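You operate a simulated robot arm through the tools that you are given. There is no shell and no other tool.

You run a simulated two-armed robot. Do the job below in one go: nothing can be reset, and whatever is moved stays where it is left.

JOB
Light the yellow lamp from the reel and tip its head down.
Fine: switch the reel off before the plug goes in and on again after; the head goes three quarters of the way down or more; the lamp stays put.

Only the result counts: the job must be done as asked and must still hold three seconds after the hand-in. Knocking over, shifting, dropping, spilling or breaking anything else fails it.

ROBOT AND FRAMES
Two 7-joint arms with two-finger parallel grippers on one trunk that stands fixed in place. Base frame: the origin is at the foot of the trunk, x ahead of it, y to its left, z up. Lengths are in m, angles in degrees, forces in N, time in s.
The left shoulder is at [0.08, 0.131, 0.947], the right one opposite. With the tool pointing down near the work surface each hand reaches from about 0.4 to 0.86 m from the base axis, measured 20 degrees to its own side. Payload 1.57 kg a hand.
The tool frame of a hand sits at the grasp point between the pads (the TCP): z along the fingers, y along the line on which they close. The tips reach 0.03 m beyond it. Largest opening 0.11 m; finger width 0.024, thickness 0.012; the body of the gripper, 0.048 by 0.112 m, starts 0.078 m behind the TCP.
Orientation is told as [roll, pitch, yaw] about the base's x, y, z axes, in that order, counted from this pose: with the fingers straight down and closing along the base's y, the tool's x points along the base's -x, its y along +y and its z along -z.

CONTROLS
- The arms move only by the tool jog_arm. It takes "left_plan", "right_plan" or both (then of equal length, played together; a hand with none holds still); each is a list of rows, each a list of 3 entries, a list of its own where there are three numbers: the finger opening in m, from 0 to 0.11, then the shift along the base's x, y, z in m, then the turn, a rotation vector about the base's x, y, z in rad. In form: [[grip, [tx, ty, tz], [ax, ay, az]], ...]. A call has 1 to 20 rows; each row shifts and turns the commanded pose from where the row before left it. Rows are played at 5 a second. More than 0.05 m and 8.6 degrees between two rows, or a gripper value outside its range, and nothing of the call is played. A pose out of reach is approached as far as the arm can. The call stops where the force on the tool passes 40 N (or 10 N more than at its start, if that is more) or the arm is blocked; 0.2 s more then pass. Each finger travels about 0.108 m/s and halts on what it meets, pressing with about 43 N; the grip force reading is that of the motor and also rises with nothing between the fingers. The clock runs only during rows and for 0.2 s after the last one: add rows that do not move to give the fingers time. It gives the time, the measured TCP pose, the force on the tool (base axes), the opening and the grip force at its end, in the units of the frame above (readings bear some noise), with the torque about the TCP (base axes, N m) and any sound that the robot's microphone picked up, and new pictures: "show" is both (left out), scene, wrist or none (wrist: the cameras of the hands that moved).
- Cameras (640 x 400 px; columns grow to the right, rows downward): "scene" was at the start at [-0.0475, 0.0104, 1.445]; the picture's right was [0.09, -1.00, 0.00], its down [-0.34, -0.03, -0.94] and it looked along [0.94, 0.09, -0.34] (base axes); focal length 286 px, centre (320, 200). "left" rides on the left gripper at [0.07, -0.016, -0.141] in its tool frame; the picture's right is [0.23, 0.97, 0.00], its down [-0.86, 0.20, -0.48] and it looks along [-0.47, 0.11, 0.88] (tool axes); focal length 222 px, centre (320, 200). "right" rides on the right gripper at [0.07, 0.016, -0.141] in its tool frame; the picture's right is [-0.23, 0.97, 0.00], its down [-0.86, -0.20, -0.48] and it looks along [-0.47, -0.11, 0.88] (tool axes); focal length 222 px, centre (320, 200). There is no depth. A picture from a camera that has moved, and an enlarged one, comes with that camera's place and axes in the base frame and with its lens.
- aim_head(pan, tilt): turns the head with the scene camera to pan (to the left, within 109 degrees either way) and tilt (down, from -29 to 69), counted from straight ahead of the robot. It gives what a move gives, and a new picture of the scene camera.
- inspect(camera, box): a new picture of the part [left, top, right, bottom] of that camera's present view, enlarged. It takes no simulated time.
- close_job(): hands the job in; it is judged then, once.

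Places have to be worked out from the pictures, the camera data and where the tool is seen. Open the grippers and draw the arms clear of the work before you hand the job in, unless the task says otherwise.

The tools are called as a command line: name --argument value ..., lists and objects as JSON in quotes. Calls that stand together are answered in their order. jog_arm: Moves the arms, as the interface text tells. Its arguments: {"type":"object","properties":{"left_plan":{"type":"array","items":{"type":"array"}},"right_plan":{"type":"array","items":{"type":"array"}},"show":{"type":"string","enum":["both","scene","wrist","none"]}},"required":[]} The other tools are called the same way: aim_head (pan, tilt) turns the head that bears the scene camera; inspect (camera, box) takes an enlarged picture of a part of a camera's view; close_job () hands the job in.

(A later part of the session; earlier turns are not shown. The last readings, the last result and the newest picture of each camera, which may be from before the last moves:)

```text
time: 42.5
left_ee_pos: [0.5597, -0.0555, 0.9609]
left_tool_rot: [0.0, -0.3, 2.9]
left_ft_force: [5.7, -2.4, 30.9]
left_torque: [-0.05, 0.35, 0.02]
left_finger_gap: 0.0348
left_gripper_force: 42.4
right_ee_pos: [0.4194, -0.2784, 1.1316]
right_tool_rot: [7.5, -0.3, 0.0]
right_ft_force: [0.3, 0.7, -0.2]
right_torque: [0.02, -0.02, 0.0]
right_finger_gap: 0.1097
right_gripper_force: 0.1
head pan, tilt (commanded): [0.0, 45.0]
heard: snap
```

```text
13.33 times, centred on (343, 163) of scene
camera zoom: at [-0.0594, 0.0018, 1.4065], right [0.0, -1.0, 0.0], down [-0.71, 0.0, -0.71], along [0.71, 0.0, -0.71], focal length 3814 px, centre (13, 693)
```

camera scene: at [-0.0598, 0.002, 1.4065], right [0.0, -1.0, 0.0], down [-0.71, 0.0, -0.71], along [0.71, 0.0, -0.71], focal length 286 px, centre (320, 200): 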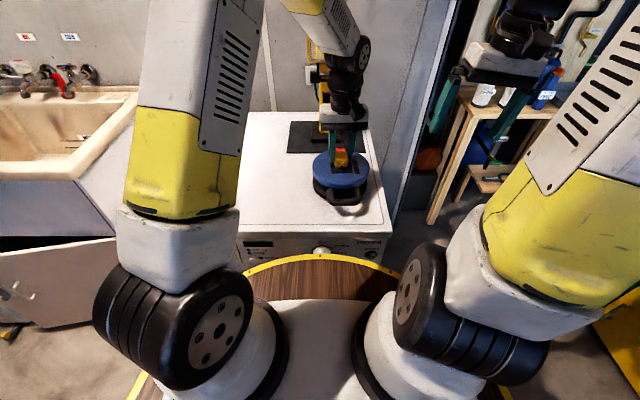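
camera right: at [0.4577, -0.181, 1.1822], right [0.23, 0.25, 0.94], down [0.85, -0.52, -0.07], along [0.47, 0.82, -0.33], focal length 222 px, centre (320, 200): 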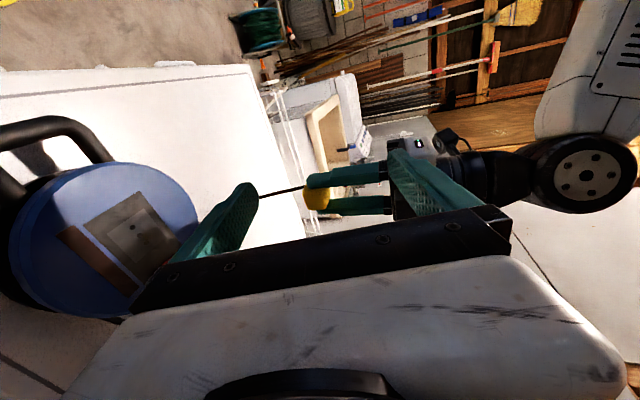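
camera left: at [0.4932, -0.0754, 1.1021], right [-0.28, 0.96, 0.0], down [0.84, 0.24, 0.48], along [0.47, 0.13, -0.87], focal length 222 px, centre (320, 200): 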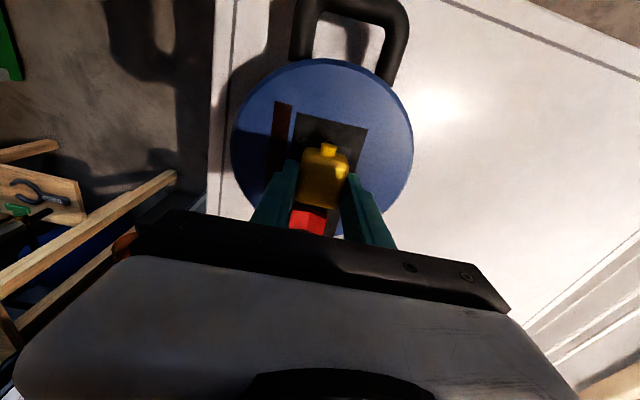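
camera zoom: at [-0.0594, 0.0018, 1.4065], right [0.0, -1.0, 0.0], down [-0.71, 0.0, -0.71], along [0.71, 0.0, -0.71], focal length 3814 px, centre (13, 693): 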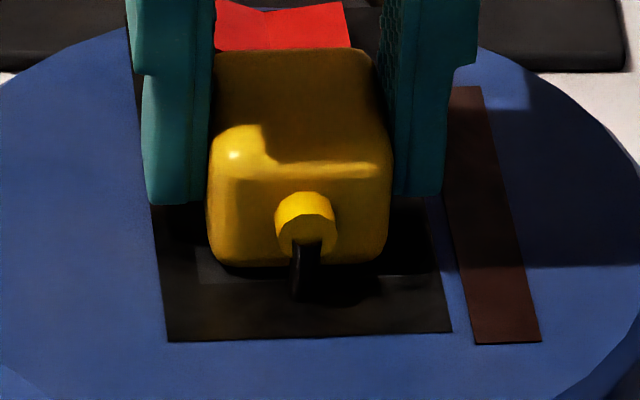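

I heard a snap, so the plug is seated bottom-down. I'll open the left fingers, lift straight up and back away.

jog_arm --left_plan '[[0.035, [0, 0, 0.0005], [0, 0, 0]], [0.045, [0, 0, 0.0005], [0, 0, 0]], [0.06, [0, 0, 0], [0, 0, 0]], [0.07, [0, 0, 0.002], [0, 0, 0]], [0.07, [0, 0, 0.01], [0, 0, 0]], [0.07, [0, 0, 0.02], [0, 0, 0]], [0.07, [0, 0, 0.03], [0, 0, 0]], [0.07, [0, 0, 0.03], [0, 0, 0]], [0.07, [0, 0, 0.03], [0, 0, 0]], [0.07, [-0.01, 0.03, 0.02], [0, 0, 0]], [0.07, [-0.01, 0.03, 0.01], [0, 0, 0]], [0.07, [-0.01, 0.03, 0.01], [0, 0, 0]], [0.07, [-0.01, 0.03, 0], [0, 0, 0]], [0.07, [-0.01, 0.03, 0], [0, 0, 0]]]'

inspect --camera "scene" --box '[300, 120, 380, 200]'

```text
time: 45.5
left_ee_pos: [0.5083, 0.0928, 1.1221]
left_tool_rot: [0.1, -0.2, 2.9]
left_ft_force: [-0.2, -0.3, 0.7]
left_torque: [0.03, 0.03, -0.01]
left_finger_gap: 0.0697
left_gripper_force: 0.0
right_ee_pos: [0.4199, -0.2791, 1.1281]
right_tool_rot: [7.6, -0.3, -0.1]
right_ft_force: [-0.2, -0.7, -0.2]
right_torque: [-0.01, 0.0, 0.0]
right_finger_gap: 0.11
right_gripper_force: 0.1
head pan, tilt (commanded): [0.0, 45.0]
camera scene: at [-0.0587, 0.0016, 1.4065], right [0.0, -1.0, 0.0], down [-0.71, 0.0, -0.71], along [0.71, 0.0, -0.71], focal length 286 px, centre (320, 200)
camera left: at [0.4389, 0.0734, 1.2633], right [-0.28, 0.96, 0.0], down [0.84, 0.24, 0.48], along [0.46, 0.13, -0.88], focal length 222 px, centre (320, 200)
```

scene: 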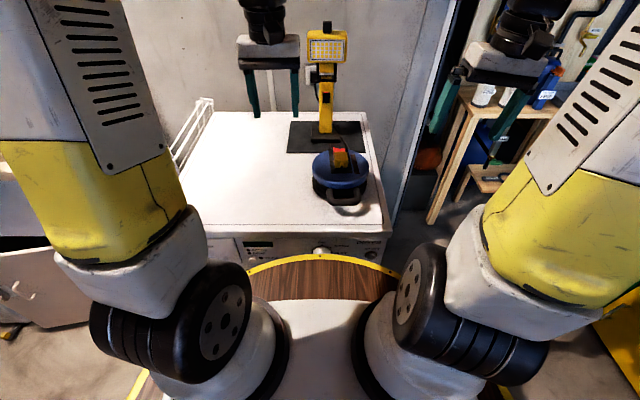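
left: 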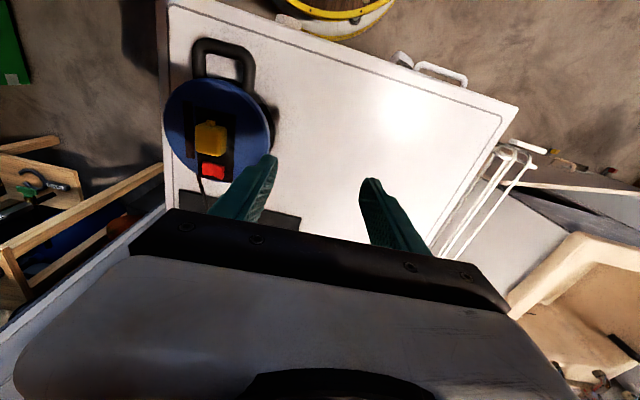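

```text
5.00 times, centred on (340, 160) of scene
camera zoom: at [-0.0587, 0.0016, 1.4065], right [0.0, -1.0, 0.0], down [-0.71, 0.0, -0.71], along [0.71, 0.0, -0.71], focal length 1430 px, centre (220, 400)
```

zoom: 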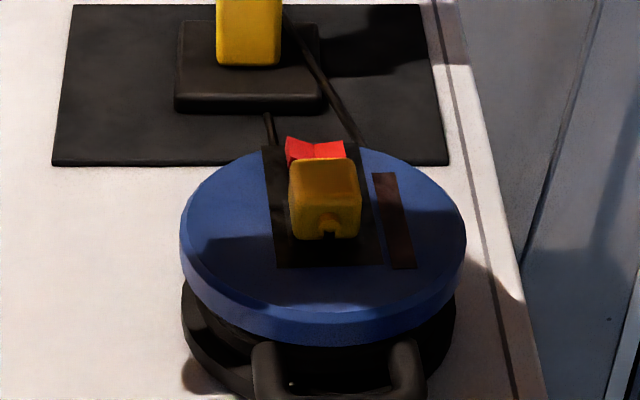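

The plug stays seated on its own. The rocker's +y half is raised now, so I'll close the left fingers and hover over that half, clear of the plug.

jog_arm --left_plan '[[0.04, [0.0167, -0.0222, -0.01], [0, 0, 0]], [0.02, [0.0167, -0.0222, -0.015], [0, 0, 0]], [0.0, [0.0167, -0.0222, -0.02], [0, 0, 0]], [0.0, [0.0167, -0.0222, -0.02], [0, 0, 0]], [0.0, [0.0167, -0.0222, -0.02], [0, 0, 0]], [0.0, [0.0167, -0.0222, -0.02], [0, 0, 0]], [0.0, [0, 0, -0.03], [0, 0, 0]], [0.0, [0, 0, 0], [0, 0, 0]]]'

inspect --camera "left" --box '[240, 100, 400, 220]'

```text
time: 47.3
left_ee_pos: [0.6086, -0.0392, 0.9855]
left_tool_rot: [-0.1, -0.2, 2.9]
left_ft_force: [-0.5, 1.1, 0.3]
left_torque: [0.01, -0.01, -0.03]
left_finger_gap: 0.0002
left_gripper_force: 20.9
right_ee_pos: [0.4204, -0.2791, 1.1301]
right_tool_rot: [7.6, -0.3, -0.1]
right_ft_force: [0.5, -0.3, 0.6]
right_torque: [-0.03, -0.01, 0.03]
right_finger_gap: 0.11
right_gripper_force: 0.1
head pan, tilt (commanded): [0.0, 45.0]
camera scene: at [-0.0588, 0.0018, 1.4065], right [0.0, -1.0, 0.0], down [-0.71, 0.0, -0.71], along [0.71, 0.0, -0.71], focal length 286 px, centre (320, 200)
camera left: at [0.5394, -0.0586, 1.1269], right [-0.28, 0.96, 0.0], down [0.84, 0.24, 0.48], along [0.46, 0.13, -0.88], focal length 222 px, centre (320, 200)
```

scene: 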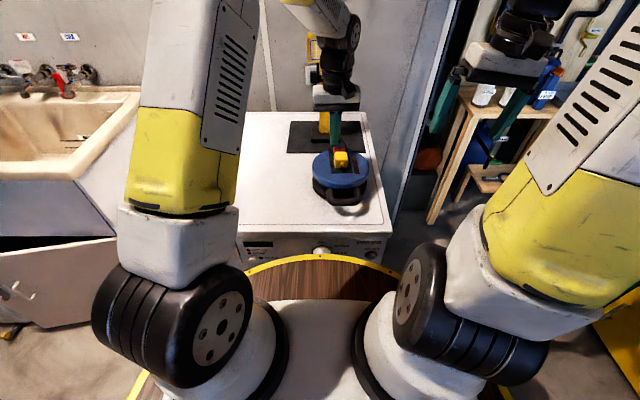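
left: 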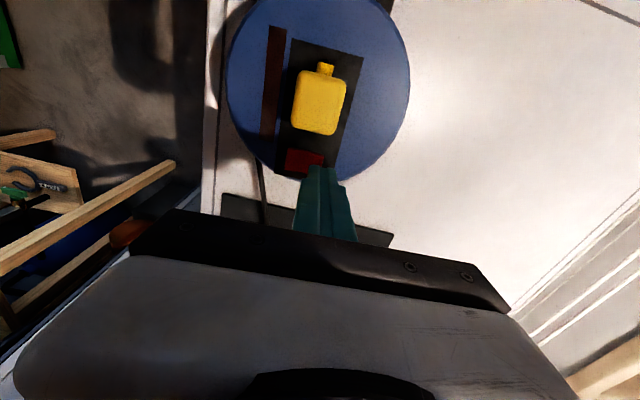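

```text
3.33 times, centred on (320, 160) of left
camera zoom: at [0.5394, -0.0586, 1.1269], right [-0.28, 0.96, 0.0], down [0.84, 0.24, 0.48], along [0.46, 0.13, -0.88], focal length 740 px, centre (320, 333)
```

zoom: 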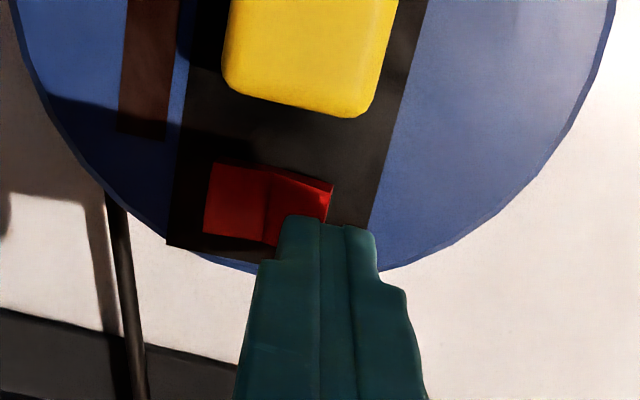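

The tip is over the outer part of the raised half, with the crease at y≈−0.055. I'll nudge it slightly and press down.

jog_arm --left_plan '[[0.0, [-0.002, -0.0015, -0.006], [0, 0, 0]], [0.0, [0, 0, -0.006], [0, 0, 0]], [0.0, [0, 0, -0.004], [0, 0, 0]], [0.0, [0, 0, -0.003], [0, 0, 0]], [0.0, [0, 0, -0.003], [0, 0, 0]], [0.0, [0, 0, -0.003], [0, 0, 0]], [0.0, [0, 0, -0.003], [0, 0, 0]]]'

```text
time: 48.9
left_ee_pos: [0.6067, -0.0411, 0.9633]
left_tool_rot: [-0.2, -0.5, 2.8]
left_ft_force: [-8.2, 1.5, 12.8]
left_torque: [0.11, 0.31, 0.02]
left_finger_gap: 0.0
left_gripper_force: 21.3
right_ee_pos: [0.4192, -0.2793, 1.1309]
right_tool_rot: [7.5, -0.3, -0.1]
right_ft_force: [0.1, -0.4, 0.1]
right_torque: [-0.02, -0.05, -0.01]
right_finger_gap: 0.11
right_gripper_force: 0.1
head pan, tilt (commanded): [0.0, 45.0]
heard: click
stopped in row 7 (left hand): the force on the tool passed its limit at 44 N (the readings are from after the stop); the commanded pose is now the measured one
camera scene: at [-0.0597, 0.002, 1.4065], right [0.0, -1.0, 0.0], down [-0.71, 0.0, -0.71], along [0.71, 0.0, -0.71], focal length 286 px, centre (320, 200)
camera left: at [0.5367, -0.0603, 1.1049], right [-0.27, 0.96, 0.0], down [0.84, 0.24, 0.49], along [0.47, 0.13, -0.87], focal length 222 px, centre (320, 200)
```

scene: 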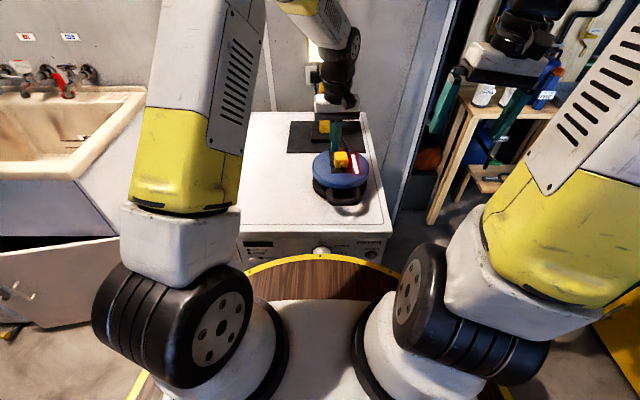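
left: 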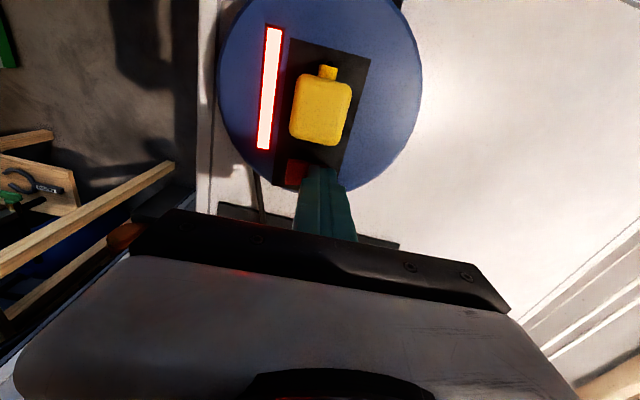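

I heard a click and the reel's bar is lit again. I'll lift the left hand away to the left and look at the lamp.

jog_arm --left_plan '[[0.0, [0, 0, 0.015], [0, 0, 0]], [0.0, [0, 0, 0.03], [0, 0, 0]], [0.0, [0, 0, 0.03], [0, 0, 0]], [0.0, [-0.01, 0.03, 0.03], [0, 0, 0]], [0.0, [-0.02, 0.04, 0.01], [0, 0, 0]], [0.0, [-0.02, 0.04, 0.01], [0, 0, 0]], [0.0, [-0.02, 0.04, 0.01], [0, 0, 0]], [0.0, [-0.02, 0.04, 0.01], [0, 0, 0]]]' --show "scene"

aim_head --pan 0 --tilt 25

inspect --camera "scene" --box '[270, 130, 390, 320]'

```text
time: 50.7
left_ee_pos: [0.5193, 0.1478, 1.1104]
left_tool_rot: [-0.1, -0.4, 2.9]
left_ft_force: [-0.6, -1.0, 0.3]
left_torque: [0.01, 0.04, 0.0]
left_finger_gap: 0.0002
left_gripper_force: 21.1
right_ee_pos: [0.4203, -0.2772, 1.1303]
right_tool_rot: [7.6, -0.1, -0.2]
right_ft_force: [0.2, -0.1, 0.9]
right_torque: [0.05, 0.03, -0.02]
right_finger_gap: 0.11
right_gripper_force: 0.1
head pan, tilt (commanded): [0.0, 45.0]
camera scene: at [-0.0585, 0.0016, 1.4065], right [0.0, -1.0, 0.0], down [-0.71, 0.0, -0.71], along [0.71, 0.0, -0.71], focal length 286 px, centre (320, 200)
```

scene: 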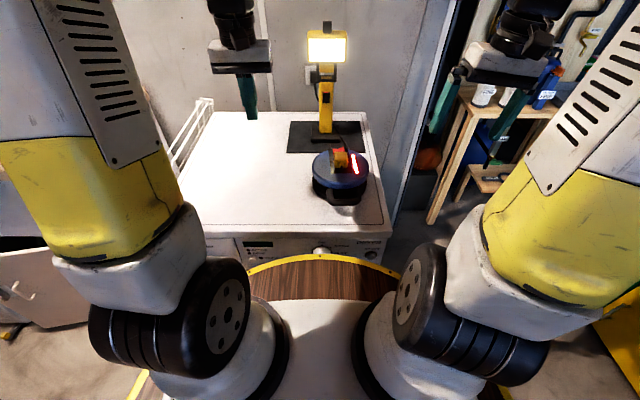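

```text
time: 51.5
left_ee_pos: [0.5203, 0.1476, 1.1103]
left_tool_rot: [-0.1, -0.5, 2.9]
left_ft_force: [-0.3, -0.3, 0.0]
left_torque: [0.02, -0.02, -0.01]
left_finger_gap: 0.0
left_gripper_force: 20.9
right_ee_pos: [0.4199, -0.2791, 1.131]
right_tool_rot: [7.6, -0.3, 0.0]
right_ft_force: [-0.3, -0.8, -0.3]
right_torque: [0.03, 0.04, 0.0]
right_finger_gap: 0.11
right_gripper_force: 0.0
head pan, tilt (commanded): [0.0, 25.0]
camera scene: at [-0.0481, 0.0019, 1.437], right [0.0, -1.0, 0.0], down [-0.42, 0.0, -0.91], along [0.91, 0.0, -0.42], focal length 286 px, centre (320, 200)
```

scene: 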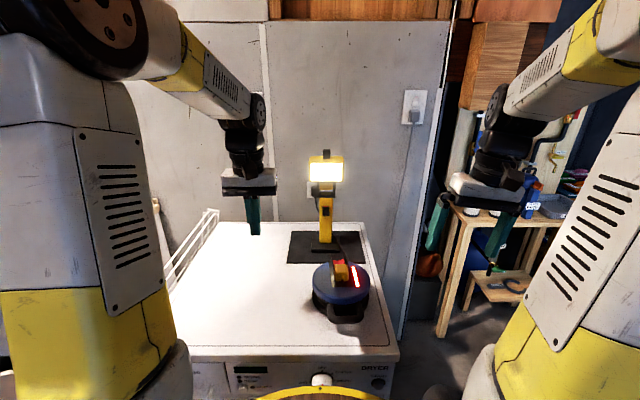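

```text
2.11 times, centred on (330, 225) of scene
camera zoom: at [-0.0481, 0.0019, 1.437], right [0.0, -1.0, 0.0], down [-0.42, 0.0, -0.91], along [0.91, 0.0, -0.42], focal length 602 px, centre (299, 147)
```

zoom: 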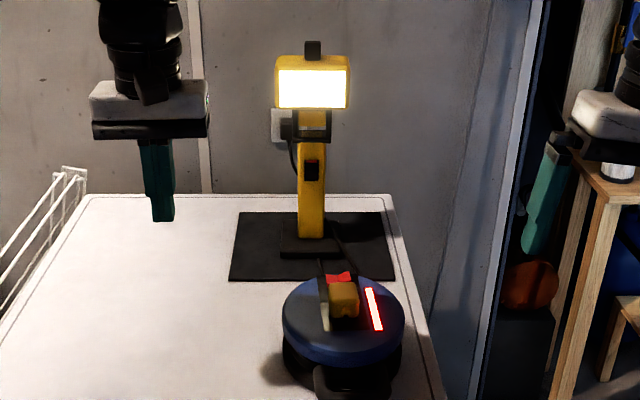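

The lamp is lit. Now for the head: I need its hinge geometry from the side, so I'll swing the left hand round to look towards −y at the lamp.

jog_arm --left_plan '[[0.0, [0.0015, 0.008, 0.0045], [0, 0, 0.15]], [0.0, [0.0015, 0.008, 0.0045], [0, 0, 0.15]], [0.0, [0.0015, 0.008, 0.0045], [0, 0, 0.15]], [0.0, [0.0015, 0.008, 0.0045], [0, 0, 0.15]], [0.0, [0.0015, 0.008, 0.0045], [0, 0, 0.15]], [0.0, [0.0015, 0.008, 0.0045], [0, 0, 0.15]], [0.0, [0.0015, 0.008, 0.0045], [0, 0, 0.15]], [0.0, [0.0015, 0.008, 0.0045], [0, 0, 0.15]], [0.0, [0.0015, 0.008, 0.0045], [0, 0, 0.15]], [0.0, [0.0015, 0.008, 0.0045], [0, 0, 0.15]], [0.0, [0.0015, 0.008, 0.0045], [-0.15, 0, 0]], [0.0, [0.0015, 0.008, 0.0045], [-0.15, 0, 0]], [0.0, [0.0015, 0.008, 0.0045], [-0.15, 0, 0]], [0.0, [0.0015, 0.008, 0.0045], [-0.15, 0, 0]], [0.0, [0.0015, 0.008, 0.0045], [-0.15, 0, 0]], [0.0, [0.0015, 0.008, 0.0045], [-0.15, 0, 0]], [0.0, [0.0015, 0.008, 0.0045], [-0.15, 0, 0]], [0.0, [0.0015, 0.008, 0.0045], [-0.15, 0, 0]], [0.0, [0.0015, 0.008, 0.0045], [-0.15, 0, 0]], [0.0, [0.0015, 0.008, 0.0045], [-0.15, 0, 0]]]'

inspect --camera "left" --box '[120, 40, 300, 200]'

inspect --camera "scene" --box '[290, 140, 370, 200]'

```text
time: 55.7
left_ee_pos: [0.5472, 0.3086, 1.1975]
left_tool_rot: [-16.1, 85.4, 74.0]
left_ft_force: [-0.8, -0.9, 0.2]
left_torque: [0.08, 0.03, -0.06]
left_finger_gap: 0.0
left_gripper_force: 21.3
right_ee_pos: [0.4207, -0.2787, 1.1299]
right_tool_rot: [7.6, -0.3, -0.1]
right_ft_force: [-0.1, -0.3, -0.4]
right_torque: [0.03, 0.0, 0.06]
right_finger_gap: 0.1101
right_gripper_force: 0.0
head pan, tilt (commanded): [0.0, 25.0]
camera scene: at [-0.048, 0.0015, 1.4371], right [0.0, -1.0, 0.0], down [-0.42, 0.0, -0.91], along [0.91, 0.0, -0.42], focal length 286 px, centre (320, 200)
camera left: at [0.5616, 0.4446, 1.2787], right [-0.98, -0.02, 0.2], down [-0.18, 0.54, -0.82], along [-0.1, -0.84, -0.53], focal length 222 px, centre (320, 200)
```

scene: 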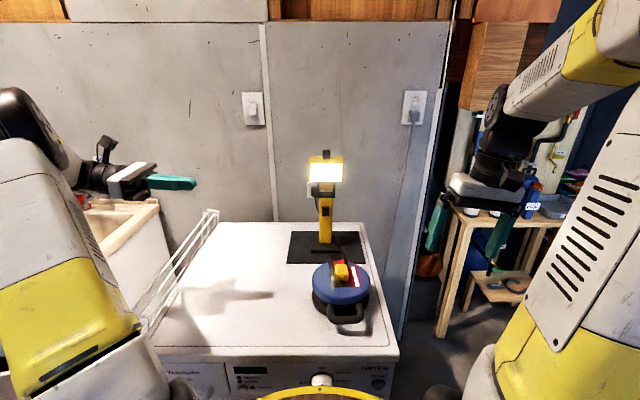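
left: 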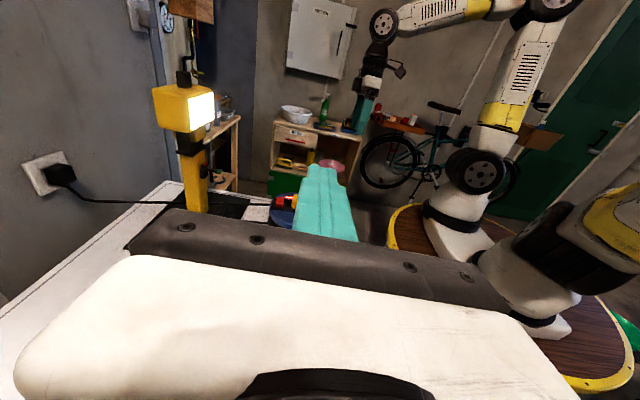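

```text
2.50 times, centred on (210, 120) of left
camera zoom: at [0.5616, 0.4446, 1.2787], right [-0.98, -0.02, 0.2], down [-0.18, 0.54, -0.82], along [-0.1, -0.84, -0.53], focal length 555 px, centre (595, 400)
```

zoom: 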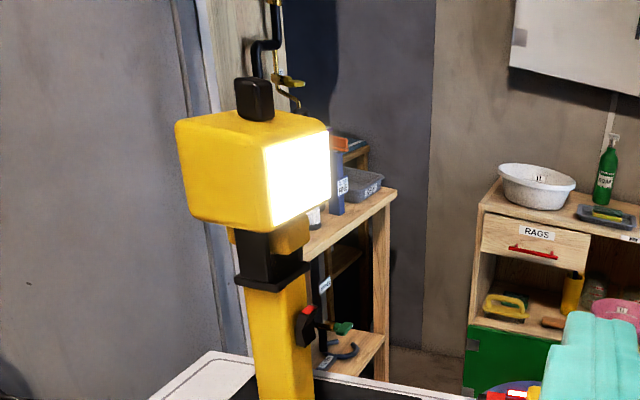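

```text
6.67 times, centred on (330, 170) of scene
camera zoom: at [-0.048, 0.0015, 1.4371], right [0.0, -1.0, 0.0], down [-0.42, 0.0, -0.91], along [0.91, 0.0, -0.42], focal length 1907 px, centre (253, 400)
```

zoom: 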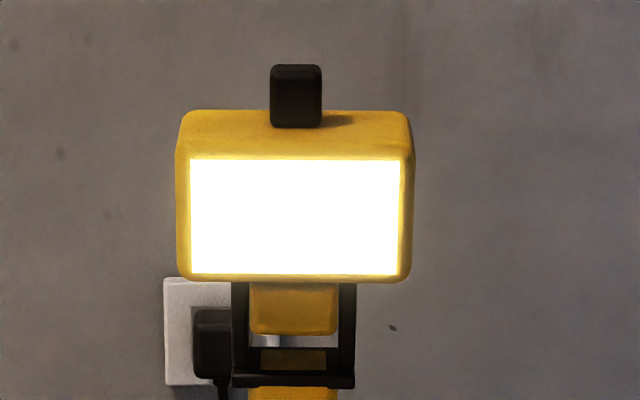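

The head spans about x 0.775–0.829 and z 1.118–1.177, with the hinge near (0.806, −0.014, 1.10), a knob on top, and the post at x 0.789–0.821, y −0.034–0.006. I'll use the left hand from the side to steady the post below its rocker so the lamp can't shift, so first I bring it near with the fingers open.

jog_arm --left_plan '[[0.02, [0.019, -0.021, -0.022], [-0.035, 0, 0]], [0.04, [0.019, -0.021, -0.022], [-0.035, 0, 0]], [0.06, [0.019, -0.021, -0.022], [0, 0, 0]], [0.08, [0.019, -0.021, -0.022], [0, 0, 0]], [0.08, [0.019, -0.021, -0.022], [0, 0, 0]], [0.08, [0.019, -0.021, -0.022], [0, 0, 0]], [0.08, [0.019, -0.021, -0.022], [0, 0, 0]], [0.08, [0.019, -0.021, -0.022], [0, 0, 0]], [0.08, [0, 0, 0], [0, 0, 0]]]'

inspect --camera "left" --box '[100, 60, 400, 250]'

```text
time: 57.7
left_ee_pos: [0.7005, 0.1404, 1.0222]
left_tool_rot: [-65.3, 88.8, 24.8]
left_ft_force: [0.3, 0.2, 0.5]
left_torque: [-0.02, 0.0, -0.04]
left_finger_gap: 0.0797
left_gripper_force: 0.1
right_ee_pos: [0.4195, -0.2783, 1.1301]
right_tool_rot: [7.4, -0.2, 0.0]
right_ft_force: [0.0, 1.1, -0.6]
right_torque: [-0.02, -0.01, 0.0]
right_finger_gap: 0.11
right_gripper_force: 0.1
head pan, tilt (commanded): [0.0, 25.0]
camera scene: at [-0.048, 0.0019, 1.4371], right [0.0, -1.0, 0.0], down [-0.42, 0.0, -0.91], along [0.91, 0.0, -0.42], focal length 286 px, centre (320, 200)
camera left: at [0.7162, 0.2815, 1.0938], right [-0.98, 0.0, 0.21], down [-0.18, 0.49, -0.85], along [-0.1, -0.87, -0.48], focal length 222 px, centre (320, 200)
```

scene: 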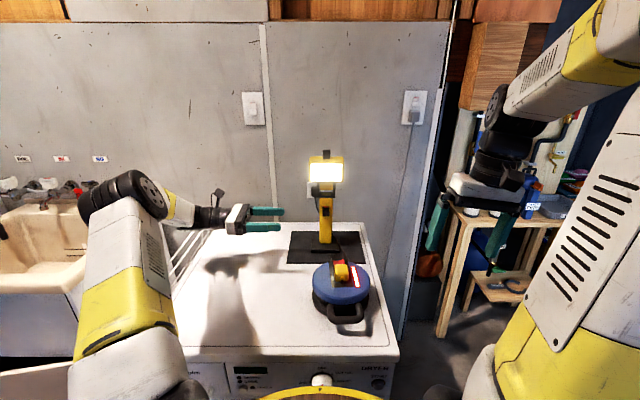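
left: 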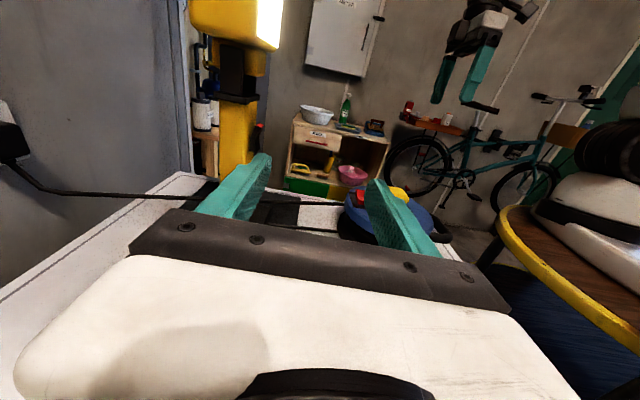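

```text
2.11 times, centred on (250, 155) of left
camera zoom: at [0.7162, 0.2815, 1.0938], right [-0.98, 0.0, 0.21], down [-0.18, 0.49, -0.85], along [-0.1, -0.87, -0.48], focal length 468 px, centre (467, 295)
```

zoom: 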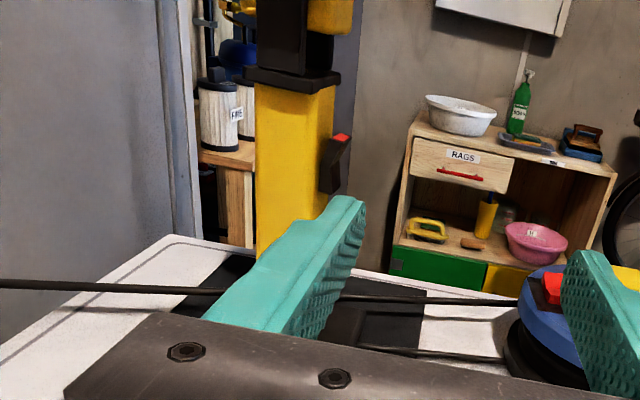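

The left arm reaches comfortably, and the post measures x 0.790–0.823 on the visible face. I'll move to just beside the post with the fingers straddling it in x, below the rocker.

jog_arm --left_plan '[[0.08, [0.0265, -0.021, -0.014], [0, 0, 0]], [0.08, [0.0265, -0.021, -0.014], [0, 0, 0]], [0.08, [0.0265, -0.021, -0.014], [0, 0, 0]], [0.08, [0.0265, -0.021, -0.014], [0, 0, 0]], [0.08, [0, 0, 0], [0, 0, 0]]]'

inspect --camera "left" --box '[180, 60, 440, 240]'

inspect --camera "scene" --box '[270, 140, 390, 270]'

```text
time: 58.9
left_ee_pos: [0.7977, 0.0573, 0.9665]
left_tool_rot: [-65.4, 88.7, 24.7]
left_ft_force: [-0.2, -0.5, 0.2]
left_torque: [0.0, 0.02, -0.02]
left_finger_gap: 0.08
left_gripper_force: 0.0
left hand out of reach, approached as far as the arm can: row 4
right_ee_pos: [0.4202, -0.2791, 1.1296]
right_tool_rot: [7.5, -0.3, 0.0]
right_ft_force: [0.3, 0.1, -1.1]
right_torque: [-0.02, 0.01, -0.02]
right_finger_gap: 0.1102
right_gripper_force: 0.0
head pan, tilt (commanded): [0.0, 25.0]
camera scene: at [-0.048, 0.0019, 1.4371], right [0.0, -1.0, 0.0], down [-0.42, 0.0, -0.91], along [0.91, 0.0, -0.42], focal length 286 px, centre (320, 200)
camera left: at [0.8129, 0.1973, 1.0376], right [-0.98, 0.0, 0.21], down [-0.18, 0.49, -0.85], along [-0.1, -0.87, -0.48], focal length 222 px, centre (320, 200)
```

scene: 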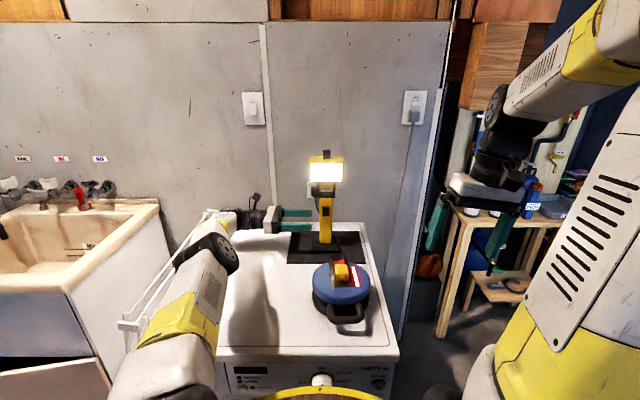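
left: 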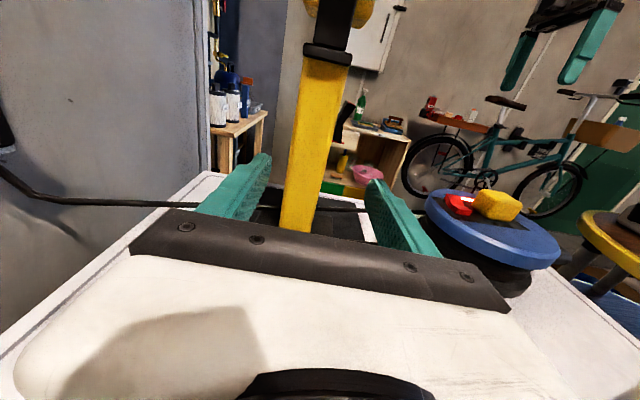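

```text
2.22 times, centred on (310, 150) of left
camera zoom: at [0.8129, 0.1973, 1.0376], right [-0.98, 0.0, 0.21], down [-0.18, 0.49, -0.85], along [-0.1, -0.87, -0.48], focal length 494 px, centre (342, 311)
```

zoom: 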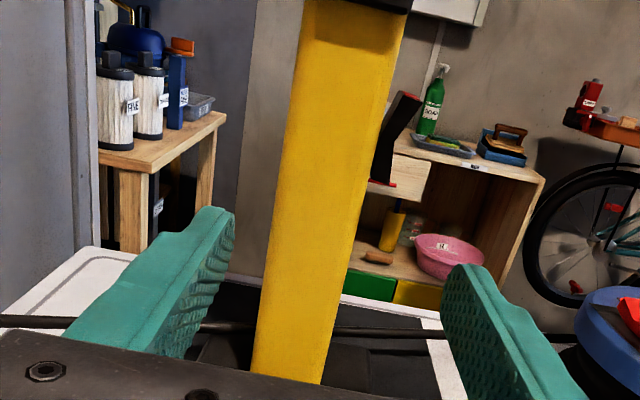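

```text
3.08 times, centred on (330, 205) of scene
camera zoom: at [-0.048, 0.0019, 1.4371], right [0.0, -1.0, 0.0], down [-0.42, 0.0, -0.91], along [0.91, 0.0, -0.42], focal length 880 px, centre (289, 185)
```

zoom: 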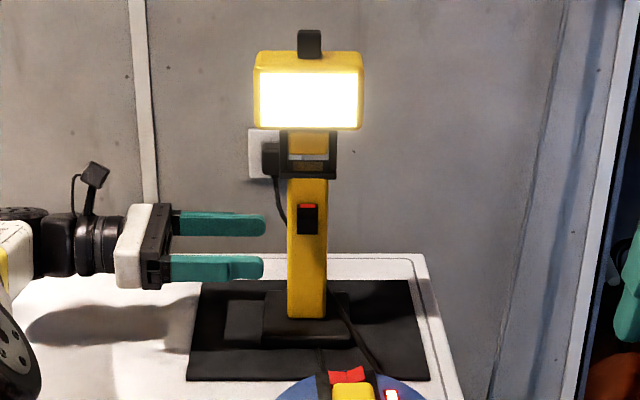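

The post is now between the finger planes, and I judge its centre to be x≈0.807. I'll slide the hand in along −y so the fingers straddle it.

jog_arm --left_plan '[[0.08, [0, -0.02, 0], [0, 0, 0]], [0.08, [0, -0.02, 0], [0, 0, 0]], [0.08, [0, -0.02, 0], [0, 0, 0]], [0.08, [0, -0.01, 0], [0, 0, 0]], [0.08, [0, 0, 0], [0, 0, 0]]]'

inspect --camera "left" --box '[220, 100, 420, 240]'

inspect --camera "scene" --box '[280, 140, 380, 260]'

```text
time: 60.1
left_ee_pos: [0.8, -0.0131, 0.9658]
left_tool_rot: [-65.8, 88.6, 24.3]
left_ft_force: [-0.2, -0.5, 1.0]
left_torque: [-0.02, -0.01, 0.0]
left_finger_gap: 0.0801
left_gripper_force: 0.0
right_ee_pos: [0.42, -0.2797, 1.1302]
right_tool_rot: [7.5, -0.4, 0.0]
right_ft_force: [-0.1, -1.1, -0.3]
right_torque: [0.02, 0.01, 0.01]
right_finger_gap: 0.1101
right_gripper_force: 0.0
head pan, tilt (commanded): [0.0, 25.0]
camera scene: at [-0.0479, 0.0019, 1.4371], right [0.0, -1.0, 0.0], down [-0.42, 0.0, -0.91], along [0.91, 0.0, -0.42], focal length 286 px, centre (320, 200)
camera left: at [0.8145, 0.1273, 1.0371], right [-0.98, 0.0, 0.21], down [-0.18, 0.49, -0.85], along [-0.1, -0.87, -0.48], focal length 222 px, centre (320, 200)
```

scene: 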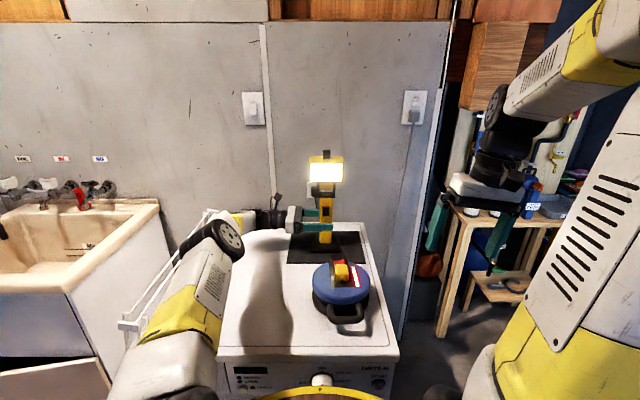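
left: 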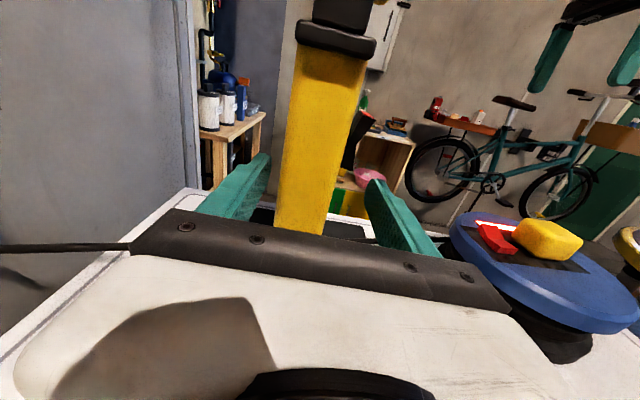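

```text
2.86 times, centred on (320, 170) of left
camera zoom: at [0.8145, 0.1273, 1.0371], right [-0.98, 0.0, 0.21], down [-0.18, 0.49, -0.85], along [-0.1, -0.87, -0.48], focal length 635 px, centre (320, 286)
```

zoom: 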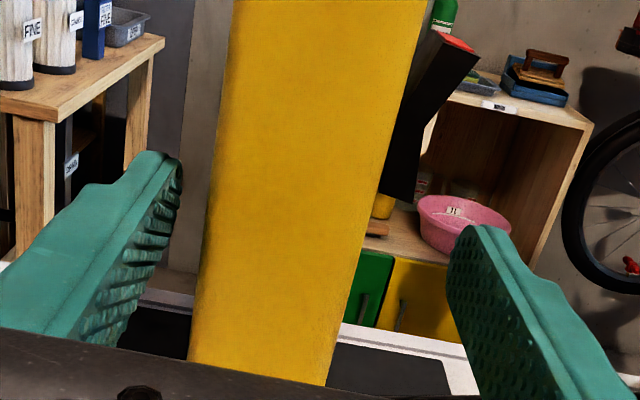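

```text
3.33 times, centred on (330, 200) of scene
camera zoom: at [-0.0479, 0.0019, 1.4371], right [0.0, -1.0, 0.0], down [-0.42, 0.0, -0.91], along [0.91, 0.0, -0.42], focal length 954 px, centre (287, 200)
```

zoom: 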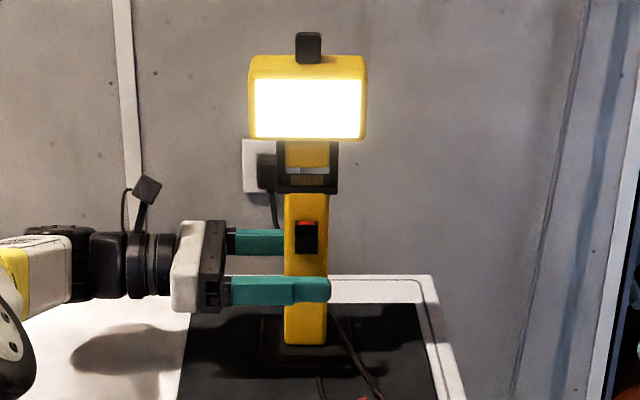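

The fingers straddle the post below the rocker. By the picture the post centre is at x≈0.8105 while the TCP is at 0.800, so I'll shift +x by 10 mm and narrow the fingers part way.

jog_arm --left_plan '[[0.08, [0.005, 0, 0], [0, 0, 0]], [0.08, [0.0055, 0, 0], [0, 0, 0]], [0.065, [0, 0, 0], [0, 0, 0]], [0.055, [0, 0, 0], [0, 0, 0]], [0.055, [0, 0, 0], [0, 0, 0]]]' --show "wrist"

inspect --camera "left" --box '[220, 100, 420, 240]'

```text
time: 61.3
left_ee_pos: [0.8102, -0.0141, 0.9649]
left_tool_rot: [-64.7, 88.8, 25.4]
left_ft_force: [-0.5, -0.3, -0.2]
left_torque: [-0.04, 0.01, 0.01]
left_finger_gap: 0.0548
left_gripper_force: 0.0
right_ee_pos: [0.4201, -0.2786, 1.1303]
right_tool_rot: [7.5, -0.3, 0.0]
right_ft_force: [-0.2, 0.2, 0.2]
right_torque: [0.0, 0.02, -0.01]
right_finger_gap: 0.1099
right_gripper_force: 0.0
head pan, tilt (commanded): [0.0, 25.0]
camera left: at [0.825, 0.1272, 1.0374], right [-0.98, 0.0, 0.21], down [-0.18, 0.49, -0.85], along [-0.1, -0.87, -0.48], focal length 222 px, centre (320, 200)
```

left: 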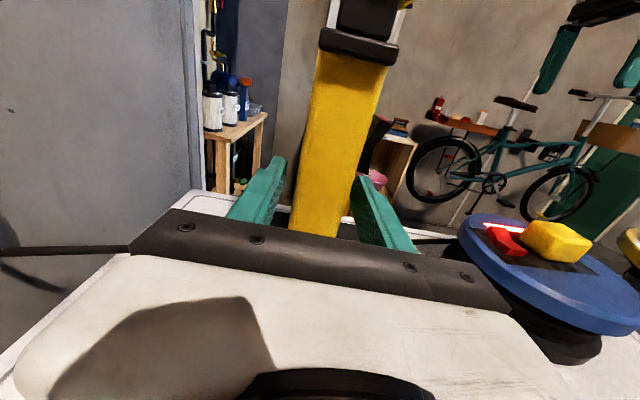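

```text
2.86 times, centred on (320, 170) of left
camera zoom: at [0.825, 0.1272, 1.0374], right [-0.98, 0.0, 0.21], down [-0.18, 0.49, -0.85], along [-0.1, -0.87, -0.48], focal length 635 px, centre (320, 286)
```

zoom: 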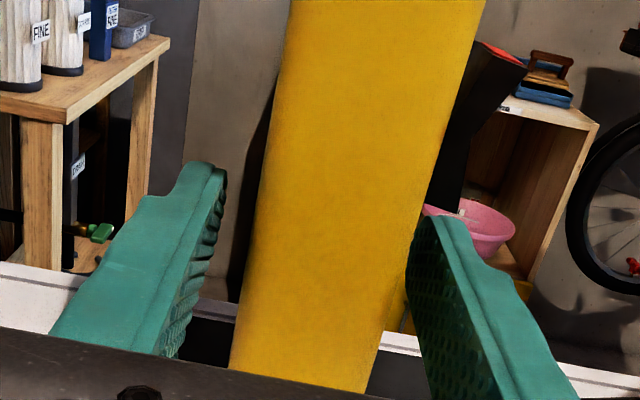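

The fingers are now centred, with about 10 mm free on each side of the post. I'll narrow to a close cage of roughly 2 mm per side without clamping.

jog_arm --left_plan '[[0.05, [0, 0, 0], [0, 0, 0]], [0.045, [0, 0, 0], [0, 0, 0]], [0.041, [0, 0, 0], [0, 0, 0]], [0.038, [0, 0, 0], [0, 0, 0]], [0.038, [0, 0, 0], [0, 0, 0]]]' --show "wrist"

inspect --camera "left" --box '[220, 100, 420, 240]'

inspect --camera "scene" --box '[280, 140, 380, 260]'

```text
time: 62.5
left_ee_pos: [0.8108, -0.0142, 0.9663]
left_tool_rot: [-64.9, 88.7, 25.3]
left_ft_force: [-0.3, -0.7, 0.2]
left_torque: [0.02, 0.03, 0.0]
left_finger_gap: 0.038
left_gripper_force: 0.2
right_ee_pos: [0.4201, -0.2788, 1.1296]
right_tool_rot: [7.5, -0.3, 0.0]
right_ft_force: [0.2, 0.3, -0.1]
right_torque: [-0.01, -0.02, -0.01]
right_finger_gap: 0.11
right_gripper_force: 0.0
head pan, tilt (commanded): [0.0, 25.0]
camera left: at [0.825, 0.1272, 1.0374], right [-0.98, 0.0, 0.21], down [-0.18, 0.49, -0.85], along [-0.1, -0.87, -0.48], focal length 222 px, centre (320, 200)
```

left: 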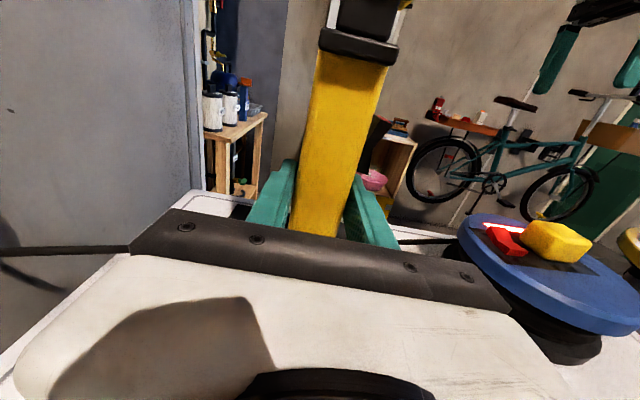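

```text
2.86 times, centred on (320, 170) of left
camera zoom: at [0.825, 0.1272, 1.0374], right [-0.98, 0.0, 0.21], down [-0.18, 0.49, -0.85], along [-0.1, -0.87, -0.48], focal length 635 px, centre (320, 286)
```

zoom: 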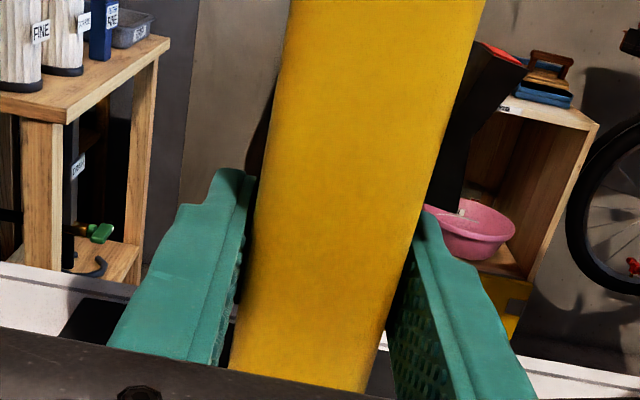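

```text
3.33 times, centred on (330, 200) of scene
camera zoom: at [-0.048, 0.0019, 1.4371], right [0.0, -1.0, 0.0], down [-0.42, 0.0, -0.91], along [0.91, 0.0, -0.42], focal length 954 px, centre (287, 200)
```

zoom: 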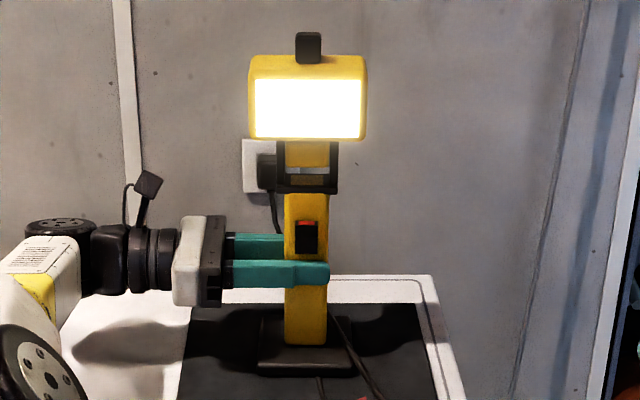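

The cage is set at a 38 mm gap with no load on the post. Now I'll bring the right hand forward and pitch it to point ahead, to take hold of the knob on top of the head.

jog_arm --right_plan '[[0.11, [0.04, 0, 0.03], [-0.033, 0, 0]], [0.1, [0.04, 0, 0.03], [-0.033, 0, 0]], [0.08, [0.04, 0, 0.03], [-0.033, 0, 0]], [0.06, [0.04, 0, 0.03], [-0.033, 0, 0]], [0.05, [0.006, 0.008, -0.003], [0, -0.143, 0]], [0.05, [0.006, 0.008, -0.003], [0, -0.143, 0]], [0.05, [0.006, 0.008, -0.003], [0, -0.143, 0]], [0.05, [0.006, 0.008, -0.003], [0, -0.143, 0]], [0.05, [0.006, 0.008, -0.003], [0, -0.143, 0]], [0.05, [0.006, 0.008, -0.003], [0, -0.143, 0]], [0.05, [0.006, 0.008, -0.003], [0, -0.143, 0]], [0.05, [0.006, 0.008, -0.003], [0, -0.143, 0]], [0.05, [0.006, 0.008, -0.003], [0, -0.143, 0]], [0.05, [0.006, 0.008, -0.003], [0, -0.143, 0]], [0.05, [0.006, 0.008, -0.003], [0, -0.143, 0]], [0.05, [0, 0, 0], [0, 0, 0]]]'

inspect --camera "right" --box '[100, 0, 540, 260]'

```text
time: 65.9
left_ee_pos: [0.8105, -0.0136, 0.9656]
left_tool_rot: [-64.6, 88.7, 25.5]
left_ft_force: [-1.2, 0.3, 0.0]
left_torque: [0.02, 0.04, 0.01]
left_finger_gap: 0.038
left_gripper_force: 0.0
right_ee_pos: [0.6472, -0.1906, 1.2168]
right_tool_rot: [-176.7, -89.7, 176.6]
right_ft_force: [-0.6, -0.4, -0.6]
right_torque: [0.01, -0.03, -0.01]
right_finger_gap: 0.0501
right_gripper_force: 0.0
head pan, tilt (commanded): [0.0, 25.0]
camera scene: at [-0.048, 0.0019, 1.4371], right [0.0, -1.0, 0.0], down [-0.42, 0.0, -0.91], along [0.91, 0.0, -0.42], focal length 286 px, centre (320, 200)
camera right: at [0.5046, -0.1738, 1.1458], right [0.0, 0.97, 0.23], down [-0.48, -0.2, 0.85], along [0.87, -0.11, 0.47], focal length 222 px, centre (320, 200)
```

scene: 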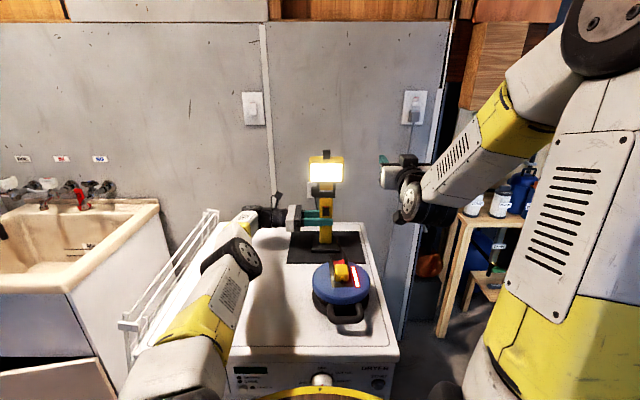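
right: 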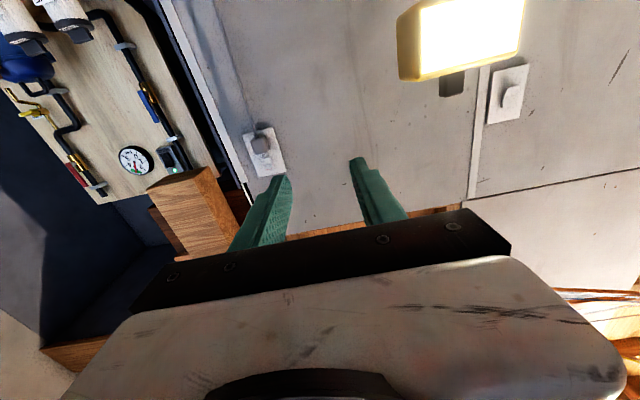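

```text
1.45 times, centred on (320, 130) of right
camera zoom: at [0.5046, -0.1738, 1.1458], right [0.0, 0.97, 0.23], down [-0.48, -0.2, 0.85], along [0.87, -0.11, 0.47], focal length 323 px, centre (320, 302)
```

zoom: 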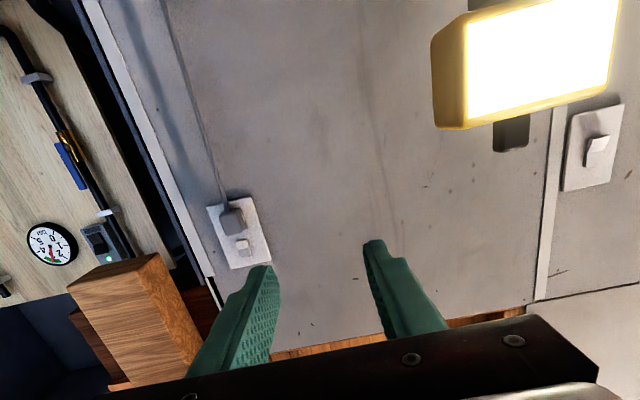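

The right hand now points straight ahead at z≈1.217. I'll shift it left in line with the knob (y≈−0.0175, z≈1.197), stopping short of the head.

jog_arm --right_plan '[[0.05, [0.008, 0.0346, -0.004], [0, 0, 0]], [0.05, [0.008, 0.0346, -0.004], [0, 0, 0]], [0.05, [0.008, 0.0346, -0.004], [0, 0, 0]], [0.05, [0.008, 0.0346, -0.004], [0, 0, 0]], [0.05, [0.008, 0.0346, -0.004], [0, 0, 0]], [0.05, [0, 0, 0], [0, 0, 0]]]'

inspect --camera "right" --box '[220, 60, 420, 240]'

inspect --camera "scene" --box '[280, 130, 380, 230]'

```text
time: 67.3
left_ee_pos: [0.8105, -0.0142, 0.9655]
left_tool_rot: [-64.7, 88.6, 25.4]
left_ft_force: [0.6, -1.1, 0.3]
left_torque: [-0.03, -0.02, -0.03]
left_finger_gap: 0.0381
left_gripper_force: 0.3
right_ee_pos: [0.6859, -0.0182, 1.1983]
right_tool_rot: [-176.2, -89.7, 176.2]
right_ft_force: [-0.3, 0.0, 0.3]
right_torque: [0.03, -0.01, 0.0]
right_finger_gap: 0.0503
right_gripper_force: 0.1
head pan, tilt (commanded): [0.0, 25.0]
camera scene: at [-0.0479, 0.0019, 1.4371], right [0.0, -1.0, 0.0], down [-0.42, 0.0, -0.91], along [0.91, 0.0, -0.42], focal length 286 px, centre (320, 200)
camera right: at [0.5447, -0.0004, 1.1273], right [0.0, 0.97, 0.23], down [-0.48, -0.2, 0.85], along [0.88, -0.11, 0.47], focal length 222 px, centre (320, 200)
```

scene: 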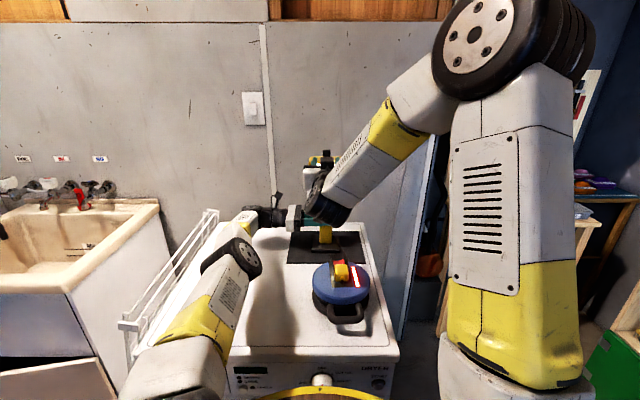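
right: 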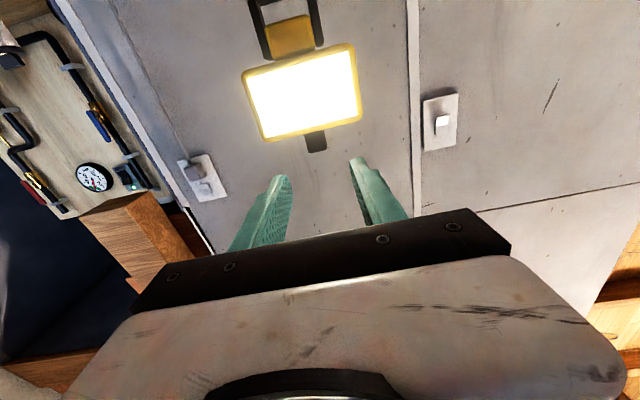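

```text
2.22 times, centred on (320, 150) of right
camera zoom: at [0.5447, -0.0004, 1.1273], right [0.0, 0.97, 0.23], down [-0.48, -0.2, 0.85], along [0.88, -0.11, 0.47], focal length 494 px, centre (320, 311)
```

zoom: 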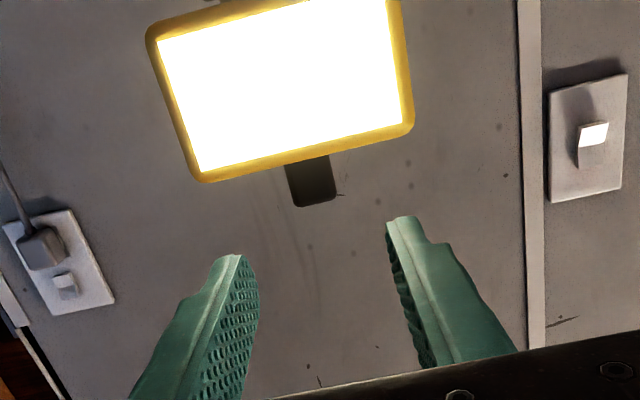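

```text
4.00 times, centred on (330, 180) of scene
camera zoom: at [-0.0479, 0.0019, 1.4371], right [0.0, -1.0, 0.0], down [-0.42, 0.0, -0.91], along [0.91, 0.0, -0.42], focal length 1144 px, centre (280, 280)
```

zoom: 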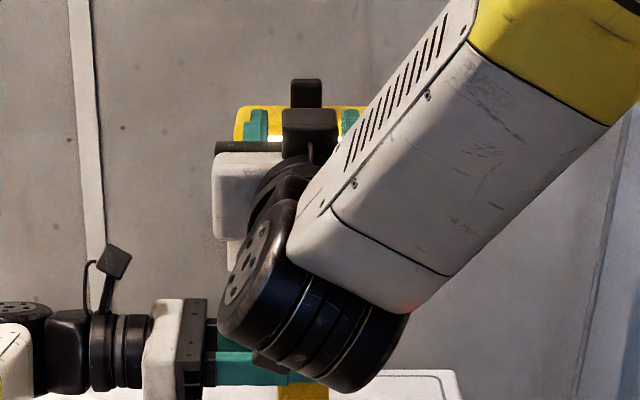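

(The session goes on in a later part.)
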